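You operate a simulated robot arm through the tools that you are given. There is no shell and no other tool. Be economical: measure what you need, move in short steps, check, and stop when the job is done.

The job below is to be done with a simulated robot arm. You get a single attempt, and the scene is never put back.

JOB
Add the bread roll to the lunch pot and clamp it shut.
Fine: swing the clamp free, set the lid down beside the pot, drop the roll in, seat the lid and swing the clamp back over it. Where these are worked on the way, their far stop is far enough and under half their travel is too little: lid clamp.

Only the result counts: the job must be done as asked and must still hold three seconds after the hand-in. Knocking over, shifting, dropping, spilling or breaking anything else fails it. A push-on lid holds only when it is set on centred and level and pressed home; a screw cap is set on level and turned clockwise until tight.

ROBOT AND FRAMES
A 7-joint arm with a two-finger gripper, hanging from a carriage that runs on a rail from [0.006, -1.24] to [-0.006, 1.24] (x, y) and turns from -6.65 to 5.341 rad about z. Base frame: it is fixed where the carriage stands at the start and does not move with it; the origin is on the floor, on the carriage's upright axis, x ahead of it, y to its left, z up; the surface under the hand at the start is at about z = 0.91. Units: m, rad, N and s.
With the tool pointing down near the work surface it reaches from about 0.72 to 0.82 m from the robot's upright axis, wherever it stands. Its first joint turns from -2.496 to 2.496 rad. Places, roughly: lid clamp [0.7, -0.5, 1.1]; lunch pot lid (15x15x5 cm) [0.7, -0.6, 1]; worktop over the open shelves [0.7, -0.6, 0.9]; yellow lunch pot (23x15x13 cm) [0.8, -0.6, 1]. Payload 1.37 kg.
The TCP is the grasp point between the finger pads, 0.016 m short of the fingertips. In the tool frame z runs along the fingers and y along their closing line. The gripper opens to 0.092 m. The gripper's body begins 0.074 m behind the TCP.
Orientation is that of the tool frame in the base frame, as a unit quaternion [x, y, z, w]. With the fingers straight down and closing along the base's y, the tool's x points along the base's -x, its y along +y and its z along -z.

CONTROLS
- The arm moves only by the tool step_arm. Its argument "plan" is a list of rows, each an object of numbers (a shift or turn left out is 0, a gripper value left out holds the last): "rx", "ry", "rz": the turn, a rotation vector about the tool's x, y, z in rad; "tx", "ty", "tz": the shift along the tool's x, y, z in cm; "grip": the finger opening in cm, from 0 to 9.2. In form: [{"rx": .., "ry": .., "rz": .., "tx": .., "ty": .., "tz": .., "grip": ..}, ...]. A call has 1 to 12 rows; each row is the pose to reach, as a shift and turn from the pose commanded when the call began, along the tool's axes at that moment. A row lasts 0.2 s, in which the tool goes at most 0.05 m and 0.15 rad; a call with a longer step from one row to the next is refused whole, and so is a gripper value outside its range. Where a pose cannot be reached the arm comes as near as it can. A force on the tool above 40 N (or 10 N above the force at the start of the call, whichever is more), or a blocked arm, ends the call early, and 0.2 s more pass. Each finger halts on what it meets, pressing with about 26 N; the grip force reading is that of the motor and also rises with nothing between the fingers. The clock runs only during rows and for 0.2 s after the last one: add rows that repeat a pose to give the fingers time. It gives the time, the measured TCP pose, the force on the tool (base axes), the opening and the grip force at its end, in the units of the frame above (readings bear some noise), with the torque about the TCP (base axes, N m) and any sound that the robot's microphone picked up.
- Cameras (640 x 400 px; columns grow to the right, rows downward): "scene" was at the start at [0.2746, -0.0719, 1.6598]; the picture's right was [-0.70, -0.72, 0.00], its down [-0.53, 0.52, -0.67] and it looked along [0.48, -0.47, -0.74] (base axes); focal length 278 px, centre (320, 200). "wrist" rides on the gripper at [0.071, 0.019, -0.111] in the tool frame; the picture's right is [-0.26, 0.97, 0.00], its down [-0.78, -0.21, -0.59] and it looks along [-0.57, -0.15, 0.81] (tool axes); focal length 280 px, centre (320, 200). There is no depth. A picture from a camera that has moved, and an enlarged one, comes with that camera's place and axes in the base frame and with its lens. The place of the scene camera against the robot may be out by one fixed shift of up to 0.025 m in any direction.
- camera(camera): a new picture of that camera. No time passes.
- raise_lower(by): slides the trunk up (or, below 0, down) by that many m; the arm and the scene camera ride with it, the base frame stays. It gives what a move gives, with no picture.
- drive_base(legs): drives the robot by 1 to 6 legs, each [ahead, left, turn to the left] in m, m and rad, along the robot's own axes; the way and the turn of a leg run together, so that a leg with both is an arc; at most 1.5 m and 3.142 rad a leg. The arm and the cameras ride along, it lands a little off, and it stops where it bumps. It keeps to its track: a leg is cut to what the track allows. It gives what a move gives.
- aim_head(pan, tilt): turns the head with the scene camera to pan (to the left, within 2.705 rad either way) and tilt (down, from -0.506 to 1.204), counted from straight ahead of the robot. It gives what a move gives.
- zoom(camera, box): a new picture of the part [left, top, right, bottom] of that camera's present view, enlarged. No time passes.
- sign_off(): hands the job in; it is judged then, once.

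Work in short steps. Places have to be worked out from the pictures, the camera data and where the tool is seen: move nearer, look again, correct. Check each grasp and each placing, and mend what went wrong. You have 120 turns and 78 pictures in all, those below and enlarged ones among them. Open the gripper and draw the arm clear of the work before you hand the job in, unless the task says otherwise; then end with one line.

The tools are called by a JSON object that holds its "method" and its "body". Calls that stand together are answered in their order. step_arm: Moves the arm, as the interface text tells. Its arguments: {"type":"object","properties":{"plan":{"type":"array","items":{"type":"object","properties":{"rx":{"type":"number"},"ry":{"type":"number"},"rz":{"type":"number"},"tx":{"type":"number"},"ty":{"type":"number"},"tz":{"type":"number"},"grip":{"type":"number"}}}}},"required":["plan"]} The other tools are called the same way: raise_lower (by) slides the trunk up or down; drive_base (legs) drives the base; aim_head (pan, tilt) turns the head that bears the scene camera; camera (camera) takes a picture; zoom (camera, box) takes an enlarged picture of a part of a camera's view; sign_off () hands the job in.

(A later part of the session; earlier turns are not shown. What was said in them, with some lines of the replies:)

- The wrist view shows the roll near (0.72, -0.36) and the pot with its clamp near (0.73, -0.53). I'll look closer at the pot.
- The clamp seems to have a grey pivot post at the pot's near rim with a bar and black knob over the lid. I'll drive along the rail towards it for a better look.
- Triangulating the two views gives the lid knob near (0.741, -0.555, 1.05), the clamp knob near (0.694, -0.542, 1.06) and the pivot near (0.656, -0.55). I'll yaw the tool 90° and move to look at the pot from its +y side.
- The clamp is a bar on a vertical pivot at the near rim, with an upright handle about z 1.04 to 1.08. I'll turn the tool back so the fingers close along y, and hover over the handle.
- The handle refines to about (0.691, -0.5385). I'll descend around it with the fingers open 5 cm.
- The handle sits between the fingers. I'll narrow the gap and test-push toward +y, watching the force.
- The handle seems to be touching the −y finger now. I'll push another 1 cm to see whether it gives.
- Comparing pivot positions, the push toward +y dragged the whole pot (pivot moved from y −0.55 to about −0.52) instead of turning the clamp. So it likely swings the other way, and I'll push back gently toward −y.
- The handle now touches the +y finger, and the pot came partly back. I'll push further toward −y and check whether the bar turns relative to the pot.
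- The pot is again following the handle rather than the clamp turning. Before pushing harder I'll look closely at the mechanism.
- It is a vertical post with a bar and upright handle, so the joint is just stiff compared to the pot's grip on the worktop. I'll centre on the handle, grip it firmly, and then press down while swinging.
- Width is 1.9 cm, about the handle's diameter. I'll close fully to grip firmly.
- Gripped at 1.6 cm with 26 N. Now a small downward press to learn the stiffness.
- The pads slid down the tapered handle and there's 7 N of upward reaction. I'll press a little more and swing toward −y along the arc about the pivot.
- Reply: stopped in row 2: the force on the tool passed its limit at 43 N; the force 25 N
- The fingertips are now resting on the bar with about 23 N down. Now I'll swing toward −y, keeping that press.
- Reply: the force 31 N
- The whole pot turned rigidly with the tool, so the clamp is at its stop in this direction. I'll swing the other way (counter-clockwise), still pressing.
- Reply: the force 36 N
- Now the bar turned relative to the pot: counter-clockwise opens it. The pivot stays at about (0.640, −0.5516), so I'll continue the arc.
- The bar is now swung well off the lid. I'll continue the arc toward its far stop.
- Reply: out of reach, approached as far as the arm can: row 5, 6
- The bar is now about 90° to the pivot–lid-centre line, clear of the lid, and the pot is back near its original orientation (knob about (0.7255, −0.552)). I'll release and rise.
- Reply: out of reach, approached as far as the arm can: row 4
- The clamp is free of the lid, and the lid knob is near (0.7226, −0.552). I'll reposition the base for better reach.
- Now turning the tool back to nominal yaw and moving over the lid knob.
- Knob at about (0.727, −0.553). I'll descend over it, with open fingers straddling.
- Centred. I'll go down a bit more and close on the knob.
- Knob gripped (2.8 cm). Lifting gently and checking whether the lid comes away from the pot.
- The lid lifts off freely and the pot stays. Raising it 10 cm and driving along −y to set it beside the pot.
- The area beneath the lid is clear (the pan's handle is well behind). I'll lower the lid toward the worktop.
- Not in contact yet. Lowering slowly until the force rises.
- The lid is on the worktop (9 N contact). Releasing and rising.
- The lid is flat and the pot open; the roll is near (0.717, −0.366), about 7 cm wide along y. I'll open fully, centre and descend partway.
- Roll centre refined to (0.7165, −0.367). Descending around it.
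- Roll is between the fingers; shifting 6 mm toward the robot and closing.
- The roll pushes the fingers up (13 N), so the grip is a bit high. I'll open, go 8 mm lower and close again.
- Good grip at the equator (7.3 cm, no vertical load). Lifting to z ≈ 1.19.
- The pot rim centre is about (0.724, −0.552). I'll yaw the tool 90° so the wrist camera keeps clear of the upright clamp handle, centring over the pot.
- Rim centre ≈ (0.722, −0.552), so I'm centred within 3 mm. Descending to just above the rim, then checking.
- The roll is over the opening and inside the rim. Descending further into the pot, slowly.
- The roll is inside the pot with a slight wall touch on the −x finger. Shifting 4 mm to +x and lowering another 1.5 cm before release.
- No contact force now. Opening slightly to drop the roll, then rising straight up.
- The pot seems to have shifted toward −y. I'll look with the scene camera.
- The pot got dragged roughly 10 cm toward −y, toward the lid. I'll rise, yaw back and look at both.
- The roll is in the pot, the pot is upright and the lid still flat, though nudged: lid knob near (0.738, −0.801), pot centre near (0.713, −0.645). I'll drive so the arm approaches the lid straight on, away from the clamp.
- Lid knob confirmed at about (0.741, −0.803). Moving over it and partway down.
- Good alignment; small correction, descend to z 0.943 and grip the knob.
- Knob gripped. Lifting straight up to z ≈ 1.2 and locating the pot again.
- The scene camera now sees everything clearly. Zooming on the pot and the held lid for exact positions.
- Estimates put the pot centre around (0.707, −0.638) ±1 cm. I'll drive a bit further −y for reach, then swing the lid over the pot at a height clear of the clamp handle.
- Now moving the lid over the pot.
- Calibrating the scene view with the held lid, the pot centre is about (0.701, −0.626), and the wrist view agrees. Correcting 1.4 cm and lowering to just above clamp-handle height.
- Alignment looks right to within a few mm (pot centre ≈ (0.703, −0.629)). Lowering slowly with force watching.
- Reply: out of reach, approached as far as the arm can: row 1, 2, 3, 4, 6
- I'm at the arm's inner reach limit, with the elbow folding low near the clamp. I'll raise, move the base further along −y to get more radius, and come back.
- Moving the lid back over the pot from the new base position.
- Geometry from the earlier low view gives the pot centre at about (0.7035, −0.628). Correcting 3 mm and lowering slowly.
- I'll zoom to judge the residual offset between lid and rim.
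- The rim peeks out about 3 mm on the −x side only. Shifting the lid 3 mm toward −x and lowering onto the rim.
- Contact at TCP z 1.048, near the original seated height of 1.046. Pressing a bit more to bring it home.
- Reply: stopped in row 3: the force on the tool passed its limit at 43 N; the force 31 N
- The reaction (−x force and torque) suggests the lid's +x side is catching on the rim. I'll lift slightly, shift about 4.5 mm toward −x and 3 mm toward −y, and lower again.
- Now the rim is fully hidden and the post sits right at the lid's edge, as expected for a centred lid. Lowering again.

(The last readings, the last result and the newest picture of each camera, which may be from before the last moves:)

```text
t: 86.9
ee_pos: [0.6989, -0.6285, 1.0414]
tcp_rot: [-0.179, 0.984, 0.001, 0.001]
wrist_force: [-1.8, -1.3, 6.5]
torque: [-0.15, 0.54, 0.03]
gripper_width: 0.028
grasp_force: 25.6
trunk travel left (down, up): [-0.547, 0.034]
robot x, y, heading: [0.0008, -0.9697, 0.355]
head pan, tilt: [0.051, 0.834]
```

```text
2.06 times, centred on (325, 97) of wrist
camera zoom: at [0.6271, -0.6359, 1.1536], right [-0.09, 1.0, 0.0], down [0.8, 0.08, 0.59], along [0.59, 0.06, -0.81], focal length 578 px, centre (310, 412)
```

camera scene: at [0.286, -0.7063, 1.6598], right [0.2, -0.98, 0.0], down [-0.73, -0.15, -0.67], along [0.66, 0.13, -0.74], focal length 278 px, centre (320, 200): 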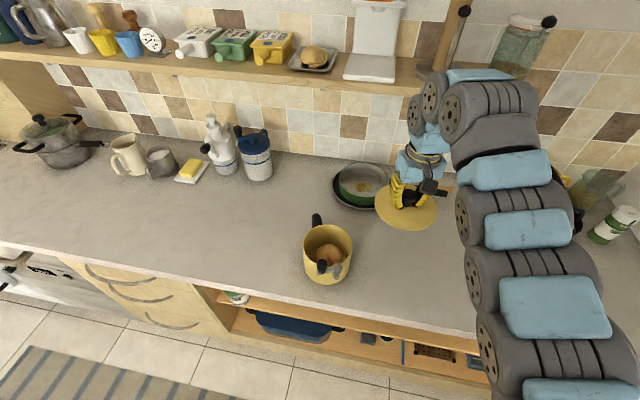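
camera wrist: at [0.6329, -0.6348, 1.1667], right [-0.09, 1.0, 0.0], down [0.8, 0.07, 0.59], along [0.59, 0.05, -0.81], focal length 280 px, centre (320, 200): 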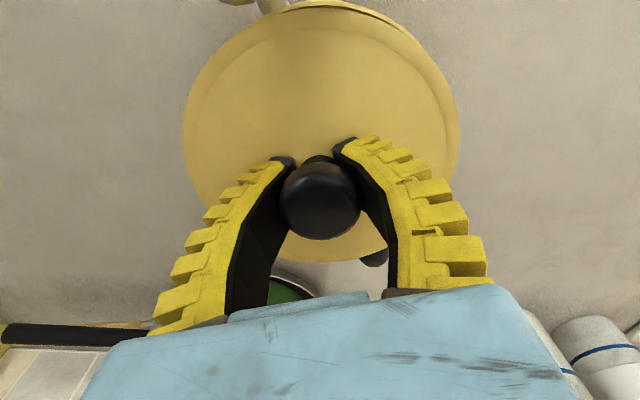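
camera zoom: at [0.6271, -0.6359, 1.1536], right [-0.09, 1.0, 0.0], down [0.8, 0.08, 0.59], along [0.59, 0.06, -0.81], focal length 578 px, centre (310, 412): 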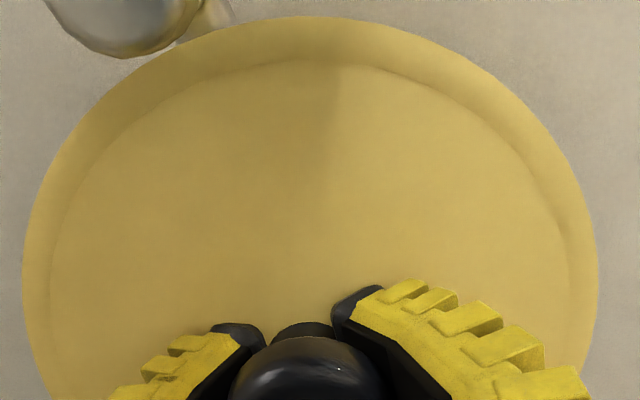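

It has dropped to z 1.0414 with little force, so it is entering. Pressing home.

{"method": "step_arm", "body": {"plan": [{"tz": 0.15}, {"tz": 0.3}, {"tz": 0.45}, {"tz": 0.6}, {"tz": 0.6}]}}

{"method": "zoom", "body": {"camera": "scene", "box": [250, 160, 370, 280]}}

```text
t: 88.1
ee_pos: [0.7004, -0.6288, 1.0382]
tcp_rot: [-0.178, 0.984, 0.001, 0.003]
wrist_force: [-10.7, -5.2, 34.6]
torque: [-0.16, 0.46, -0.08]
gripper_width: 0.0279
grasp_force: 26.0
trunk travel left (down, up): [-0.547, 0.034]
robot x, y, heading: [0.0082, -0.9681, 0.357]
head pan, tilt: [0.051, 0.834]
```

```text
3.33 times, centred on (310, 220) of scene
camera zoom: at [0.2824, -0.8779, 1.6606], right [0.39, -0.92, 0.0], down [-0.68, -0.29, -0.67], along [0.62, 0.27, -0.74], focal length 926 px, centre (353, 133)
```

zoom: 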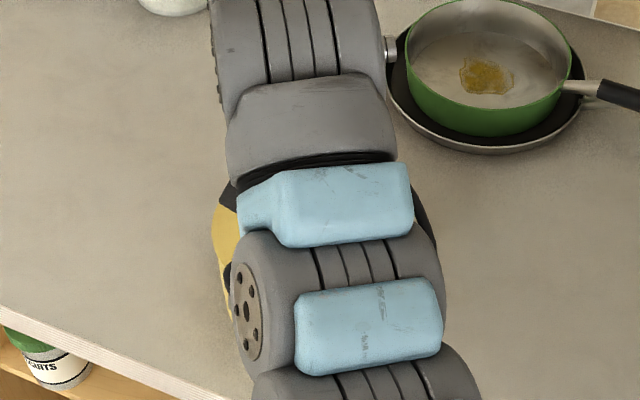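

Pressed with 35 N at z 1.038. Releasing and rising to inspect (15 pictures left or so, so I'll be sparing).

{"method": "step_arm", "body": {"plan": [{"tz": -0.4}, {"tz": -0.4, "grip": 3}, {"tz": -0.4, "grip": 5}, {"tz": -0.4, "grip": 6}, {"tz": -4}, {"tz": -8}, {"tz": -12}, {"tz": -15}, {"tz": -15}]}}

{"method": "camera", "body": {"camera": "wrist"}}

```text
t: 90.1
ee_pos: [0.7013, -0.6262, 1.1881]
tcp_rot: [-0.178, 0.984, 0.0, 0.0]
wrist_force: [-0.3, 1.0, -0.1]
torque: [0.01, 0.0, 0.01]
gripper_width: 0.0624
grasp_force: 1.5
trunk travel left (down, up): [-0.547, 0.034]
robot x, y, heading: [0.007, -0.9695, 0.353]
head pan, tilt: [0.051, 0.834]
```

```text
9 pictures are left
camera wrist: at [0.628, -0.6331, 1.2988], right [-0.09, 1.0, 0.0], down [0.8, 0.08, 0.59], along [0.59, 0.06, -0.81], focal length 280 px, centre (320, 200)
```

wrist: 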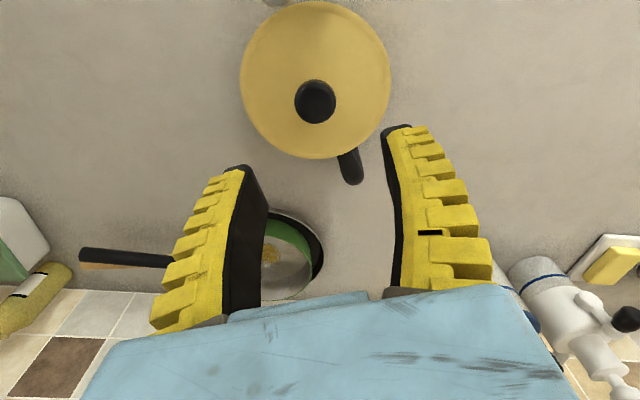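

The lid is concentric and seated. The clamp pivot should be near (0.628, −0.668) and its handle near (0.612, −0.63); I'll drive further along −y so the handle is within reach.

{"method": "drive_base", "body": {"legs": [[-0.031, -0.0845, 0]]}}

```text
t: 91.2
ee_pos: [0.7014, -0.7153, 1.1873]
tcp_rot: [-0.178, 0.984, 0.0, 0.0]
wrist_force: [0.0, -0.2, 0.7]
torque: [0.02, -0.01, -0.01]
gripper_width: 0.0626
grasp_force: 1.6
trunk travel left (down, up): [-0.547, 0.034]
robot x, y, heading: [0.0045, -1.0571, 0.351]
head pan, tilt: [0.051, 0.834]
```

Moving above the handle while yawing the tool so the fingers will straddle it tangentially.

{"method": "step_arm", "body": {"plan": [{"rz": -0.14, "tx": 0.5, "ty": 1.0}, {"rz": -0.28, "tx": 1.0, "ty": 2.0}, {"rz": -0.42, "tx": 1.5, "ty": 3.0}, {"rz": -0.56, "tx": 2.0, "ty": 4.1}, {"rz": -0.7, "tx": 2.5, "ty": 5.2}, {"rz": -0.84, "tx": 3.0, "ty": 6.3}, {"rz": -0.98, "tx": 3.5, "ty": 7.4}, {"rz": -1.12, "tx": 4.0, "ty": 8.5}, {"rz": -1.24, "tx": 4.4, "ty": 9.5}, {"rz": -1.35, "tx": 4.8, "ty": 10.3}, {"rz": -1.35, "tx": 4.8, "ty": 10.3, "grip": 5}]}}

{"method": "camera", "body": {"camera": "wrist"}}

```text
t: 93.6
ee_pos: [0.6198, -0.6368, 1.1884]
tcp_rot: [0.754, -0.657, 0.001, 0.0]
wrist_force: [-0.2, 0.1, 0.5]
torque: [0.02, 0.0, -0.01]
gripper_width: 0.053
grasp_force: 2.6
trunk travel left (down, up): [-0.547, 0.034]
robot x, y, heading: [0.0048, -1.0557, 0.352]
head pan, tilt: [0.051, 0.834]
```

```text
8 pictures are left
camera wrist: at [0.6117, -0.7105, 1.299], right [-0.99, 0.13, 0.0], down [0.1, 0.8, 0.59], along [0.08, 0.58, -0.81], focal length 280 px, centre (320, 200)
```

wrist: 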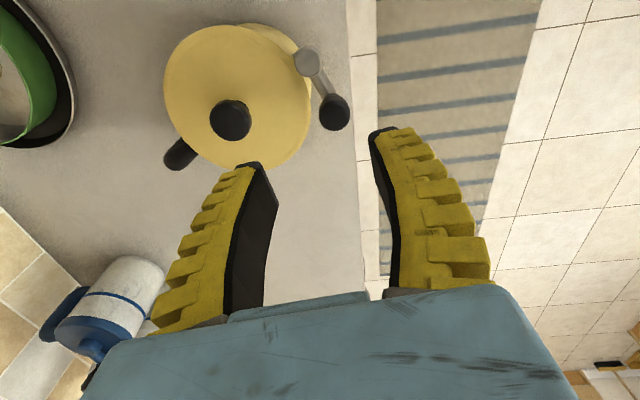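

Pivot (0.629, −0.670) and handle (0.6115, −0.637) confirmed. Descending around the handle.

{"method": "step_arm", "body": {"plan": [{"ty": 0.85, "tz": 3}, {"ty": 0.85, "tz": 6}, {"ty": 0.85, "tz": 9}, {"ty": 0.85, "tz": 11}, {"ty": 0.85, "tz": 12.6}, {"ty": 0.85, "tz": 12.6}]}}

{"method": "camera", "body": {"camera": "wrist"}}

```text
t: 95.0
ee_pos: [0.6128, -0.6385, 1.0584]
tcp_rot: [0.753, -0.658, 0.0, 0.0]
wrist_force: [0.2, 0.5, -0.4]
torque: [0.03, -0.01, -0.02]
gripper_width: 0.0528
grasp_force: 2.0
trunk travel left (down, up): [-0.547, 0.034]
robot x, y, heading: [0.008, -1.0548, 0.351]
head pan, tilt: [0.051, 0.834]
```

```text
7 pictures are left
camera wrist: at [0.6037, -0.7116, 1.1697], right [-0.99, 0.13, 0.0], down [0.1, 0.8, 0.59], along [0.08, 0.58, -0.81], focal length 280 px, centre (320, 200)
```

wrist: 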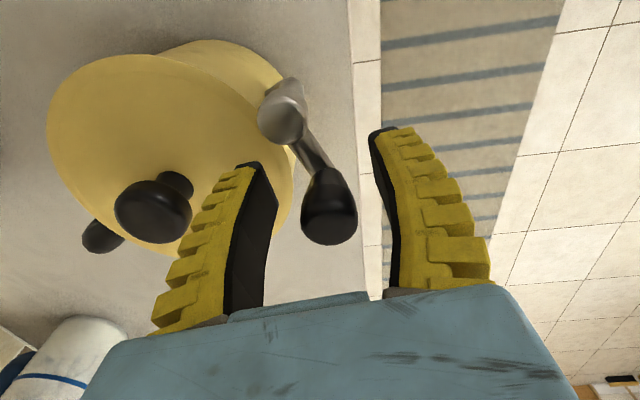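

The handle is well centred. Closing the grip on it and settling 5 mm lower for a light press.

{"method": "step_arm", "body": {"plan": [{"ty": 0.25, "grip": 3}, {"ty": 0.25, "grip": 1}, {"ty": 0.25, "grip": 0}, {"ty": 0.25, "grip": 0}, {"ty": 0.25, "tz": 0.3, "grip": 0}, {"ty": 0.25, "tz": 0.6, "grip": 0}]}}

```text
t: 96.4
ee_pos: [0.6099, -0.6378, 1.0543]
tcp_rot: [0.755, -0.656, -0.001, 0.001]
wrist_force: [-2.2, 2.0, 5.1]
torque: [-0.03, 0.02, 0.0]
gripper_width: 0.0128
grasp_force: 25.7
trunk travel left (down, up): [-0.547, 0.034]
robot x, y, heading: [0.0049, -1.0581, 0.348]
head pan, tilt: [0.051, 0.834]
```

Gripped with 5 N press. Now swinging it clockwise along the arc about the pivot.

{"method": "step_arm", "body": {"plan": [{"tx": -0.16, "ty": -0.48, "rz": 0.13, "tz": 0.1}, {"tx": -0.26, "ty": -0.96, "rz": 0.26, "tz": 0.1}, {"tx": -0.28, "ty": -1.43, "rz": 0.39, "tz": 0.1}, {"tx": -0.25, "ty": -1.92, "rz": 0.52, "tz": 0.1}, {"tx": -0.16, "ty": -2.4, "rz": 0.65, "tz": 0.1}]}}

{"method": "camera", "body": {"camera": "wrist"}}

```text
t: 97.6
ee_pos: [0.6329, -0.6326, 1.0537]
tcp_rot: [-0.503, 0.864, -0.001, 0.001]
wrist_force: [0.6, -0.1, -0.2]
torque: [-0.14, 0.12, 0.02]
gripper_width: 0.0083
grasp_force: 25.6
trunk travel left (down, up): [-0.547, 0.034]
robot x, y, heading: [0.0071, -1.0608, 0.354]
head pan, tilt: [0.051, 0.834]
```

```text
6 pictures are left
camera wrist: at [0.5824, -0.6864, 1.1647], right [-0.71, 0.7, 0.0], down [0.57, 0.57, 0.59], along [0.42, 0.42, -0.81], focal length 280 px, centre (320, 200)
```

wrist: 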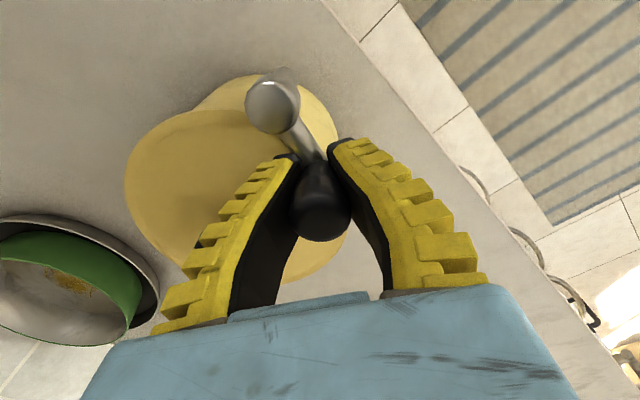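

The bar is swinging onto the lid with the pot barely moving. Continuing the arc.

{"method": "step_arm", "body": {"plan": [{"tx": -0.1, "ty": -0.56, "rz": 0.13}, {"tx": -0.13, "ty": -1.13, "rz": 0.26}, {"tx": -0.07, "ty": -1.71, "rz": 0.39}, {"tx": 0.05, "ty": -2.26, "rz": 0.52}, {"tx": 0.25, "ty": -2.78, "rz": 0.65}, {"tx": 0.51, "ty": -3.29, "rz": 0.78}]}}

{"method": "camera", "body": {"camera": "wrist"}}

```text
t: 99.0
ee_pos: [0.6606, -0.6542, 1.0548]
tcp_rot: [-0.137, 0.991, 0.0, 0.0]
wrist_force: [-0.6, 0.6, -0.3]
torque: [0.16, 0.24, -0.02]
gripper_width: 0.0081
grasp_force: 25.8
trunk travel left (down, up): [-0.547, 0.034]
robot x, y, heading: [0.0074, -1.0567, 0.353]
head pan, tilt: [0.051, 0.834]
```

```text
5 pictures are left
camera wrist: at [0.5872, -0.655, 1.1656], right [-0.01, 1.0, 0.0], down [0.81, 0.01, 0.59], along [0.59, 0.01, -0.81], focal length 280 px, centre (320, 200)
```

wrist: 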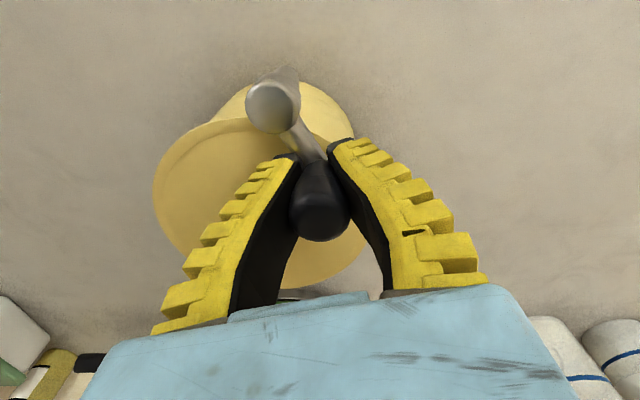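

Compared to the original closed view, about 0.45 rad remains. Continuing the arc to the closed stop.

{"method": "step_arm", "body": {"plan": [{"tx": -0.08, "ty": -0.54, "rz": 0.13}, {"tx": -0.09, "ty": -1.08, "rz": 0.26}, {"tx": -0.04, "ty": -1.63, "rz": 0.39}, {"tx": 0.09, "ty": -2.17, "rz": 0.52}, {"tx": 0.09, "ty": -2.17, "rz": 0.52}]}}

{"method": "camera", "body": {"camera": "wrist"}}

```text
t: 100.2
ee_pos: [0.6648, -0.6752, 1.0538]
tcp_rot: [0.121, 0.993, 0.0, 0.0]
wrist_force: [0.3, 0.4, -0.4]
torque: [0.01, 0.15, 0.03]
gripper_width: 0.0081
grasp_force: 25.4
trunk travel left (down, up): [-0.547, 0.034]
robot x, y, heading: [0.0053, -1.0604, 0.349]
head pan, tilt: [0.051, 0.834]
```

```text
4 pictures are left
camera wrist: at [0.6014, -0.6403, 1.1653], right [0.49, 0.87, 0.0], down [0.7, -0.39, 0.59], along [0.51, -0.29, -0.81], focal length 280 px, centre (320, 200)
```

wrist: 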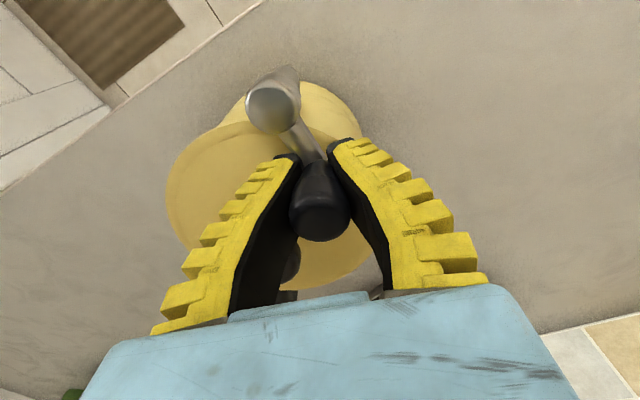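

This time the pot mostly turned with the handle since I wasn't pressing. I'll press down first, as I did on opening.

{"method": "step_arm", "body": {"plan": [{"tz": 0.3}, {"tz": 0.6}, {"tz": 0.8}]}}

```text
t: 101.0
ee_pos: [0.6665, -0.6714, 1.0516]
tcp_rot: [0.12, 0.993, 0.004, 0.004]
wrist_force: [-7.2, -4.7, 28.7]
torque: [-0.14, 0.07, 0.14]
gripper_width: 0.009
grasp_force: 26.3
trunk travel left (down, up): [-0.547, 0.034]
robot x, y, heading: [0.005, -1.0545, 0.356]
head pan, tilt: [0.051, 0.834]
stopped in row 3: the force on the tool passed its limit at 41 N (the readings are from after the stop); the commanded pose is now the measured one
```

Pressing with 29 N now. Swinging clockwise with that press held.

{"method": "step_arm", "body": {"plan": [{"tx": -0.13, "ty": -0.51, "rz": 0.13}, {"tx": -0.15, "ty": -1.04, "rz": 0.26}, {"tx": -0.15, "ty": -1.58, "rz": 0.39}, {"tx": -0.07, "ty": -2.11, "rz": 0.52}]}}

{"method": "camera", "body": {"camera": "wrist"}}

```text
t: 102.0
ee_pos: [0.665, -0.6924, 1.0518]
tcp_rot: [0.374, 0.928, 0.004, 0.003]
wrist_force: [7.1, 4.0, 27.3]
torque: [0.0, 0.03, 0.32]
gripper_width: 0.0097
grasp_force: 25.9
trunk travel left (down, up): [-0.547, 0.034]
robot x, y, heading: [0.0059, -1.0575, 0.351]
head pan, tilt: [0.051, 0.834]
```

```text
3 pictures are left
camera wrist: at [0.6258, -0.6308, 1.1624], right [0.86, 0.52, 0.01], down [0.41, -0.69, 0.59], along [0.31, -0.5, -0.81], focal length 280 px, centre (320, 200)
```

wrist: 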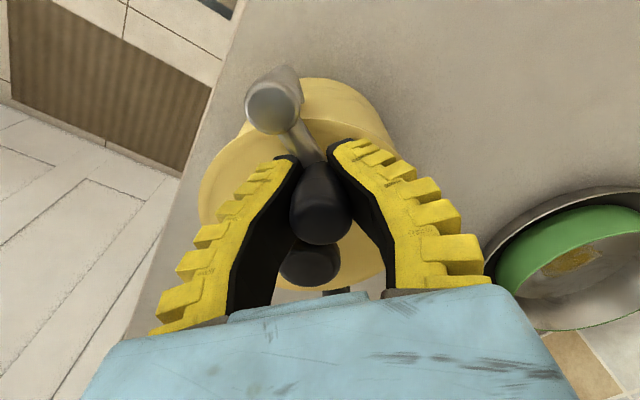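

Nearly at the original closed picture; about 0.2 rad left. One more short swing under press.

{"method": "step_arm", "body": {"plan": [{"tx": -0.08, "ty": -0.52, "rz": 0.13}, {"tx": -0.09, "ty": -1.07, "rz": 0.26}, {"tx": -0.02, "ty": -1.62, "rz": 0.39}]}}

{"method": "camera", "body": {"camera": "wrist"}}

```text
t: 102.8
ee_pos: [0.6569, -0.7032, 1.0499]
tcp_rot: [0.544, 0.839, 0.005, -0.001]
wrist_force: [-4.4, 8.7, 35.1]
torque: [-0.08, -0.09, 0.65]
gripper_width: 0.013
grasp_force: 25.6
out of reach, approached as far as the arm can: row 3
trunk travel left (down, up): [-0.547, 0.034]
robot x, y, heading: [0.0048, -1.058, 0.356]
head pan, tilt: [0.051, 0.834]
```

```text
2 pictures are left
camera wrist: at [0.6444, -0.6328, 1.1617], right [0.99, 0.16, 0.01], down [0.12, -0.8, 0.58], along [0.1, -0.58, -0.81], focal length 280 px, centre (320, 200)
```

wrist: 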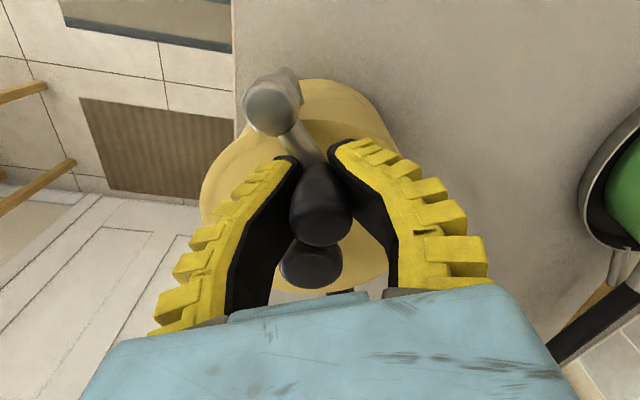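

Torque rose to 0.65 N·m and the pot again moves rigidly with the handle, so the clamp is at its closed stop. Relaxing the press, opening and rising straight up.

{"method": "step_arm", "body": {"plan": [{"tz": -0.3, "rz": -0.08}, {"tz": -0.3, "rz": -0.08, "grip": 2}, {"tz": -0.3, "rz": -0.08, "grip": 3.6}, {"tz": -0.3, "rz": -0.08, "grip": 3.6}, {"tz": -2, "rz": -0.08}, {"tz": -5, "rz": -0.08}, {"tz": -9, "rz": -0.08}, {"tz": -13, "rz": -0.08}, {"tz": -16, "rz": -0.08}, {"tz": -16, "rz": -0.08}]}}

{"method": "camera", "body": {"camera": "wrist"}}

```text
t: 105.0
ee_pos: [0.6565, -0.7106, 1.2057]
tcp_rot: [0.51, 0.86, 0.002, 0.002]
wrist_force: [0.8, 0.0, -0.2]
torque: [0.03, 0.0, -0.02]
gripper_width: 0.0395
grasp_force: 2.3
trunk travel left (down, up): [-0.547, 0.034]
robot x, y, heading: [0.0061, -1.06, 0.356]
head pan, tilt: [0.051, 0.834]
```

```text
1 pictures are left
camera wrist: at [0.6384, -0.64, 1.3175], right [0.97, 0.23, 0.0], down [0.19, -0.79, 0.59], along [0.14, -0.57, -0.81], focal length 280 px, centre (320, 200)
```

wrist: 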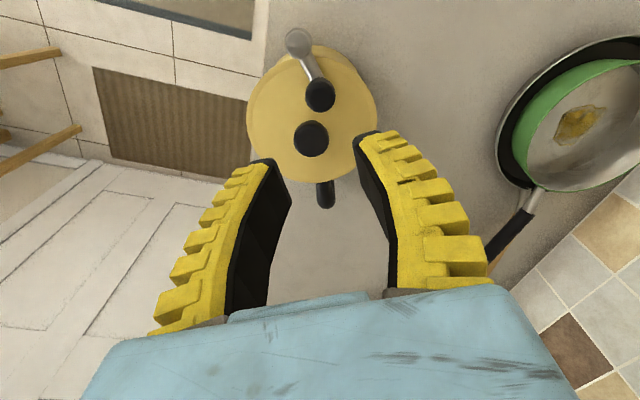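

The view matches the original closed arrangement, with the lid level and the bar over it. Drawing the arm clear along −y.

{"method": "step_arm", "body": {"plan": [{"tz": -2, "grip": 6}, {"tz": -3, "grip": 6}]}}

{"method": "drive_base", "body": {"legs": [[-0.055, -0.15, 0]]}}

{"method": "camera", "body": {"camera": "scene"}}

```text
t: 105.6
ee_pos: [0.6569, -0.7104, 1.2285]
tcp_rot: [0.511, 0.86, 0.004, 0.001]
wrist_force: [-0.8, 0.1, 0.1]
torque: [0.0, -0.01, -0.01]
gripper_width: 0.0624
grasp_force: 1.5
out of reach, approached as far as the arm can: row 2
trunk travel left (down, up): [-0.547, 0.034]
robot x, y, heading: [0.003, -1.0583, 0.351]
head pan, tilt: [0.051, 0.834]
```

```text
t: 107.0
ee_pos: [0.659, -0.8682, 1.2293]
tcp_rot: [0.511, 0.859, 0.004, 0.001]
wrist_force: [-0.7, -0.8, 0.2]
torque: [0.01, -0.02, 0.01]
gripper_width: 0.0625
grasp_force: 2.0
trunk travel left (down, up): [-0.547, 0.034]
robot x, y, heading: [0.0043, -1.2139, 0.352]
head pan, tilt: [0.051, 0.834]
```

```text
0 pictures are left
camera scene: at [0.2836, -1.1239, 1.6598], right [0.39, -0.92, 0.0], down [-0.68, -0.29, -0.67], along [0.62, 0.26, -0.74], focal length 278 px, centre (320, 200)
```

scene: 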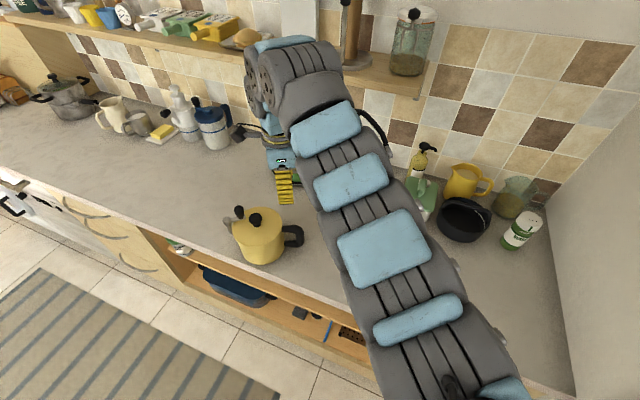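

The pot stands upright on the worktop, closed and clamped, and the arm is clear. Handing in.

{"method": "sign_off", "body": {}}

```text
The job is handed in.
```

The roll is in the lunch pot, the lid is pressed on and the clamp is swung back to its closed stop. The pot slid about 8 cm along the worktop and turned while I worked, and it nudged the set-down lid by about 5 cm. I saw nothing else knocked or moved.
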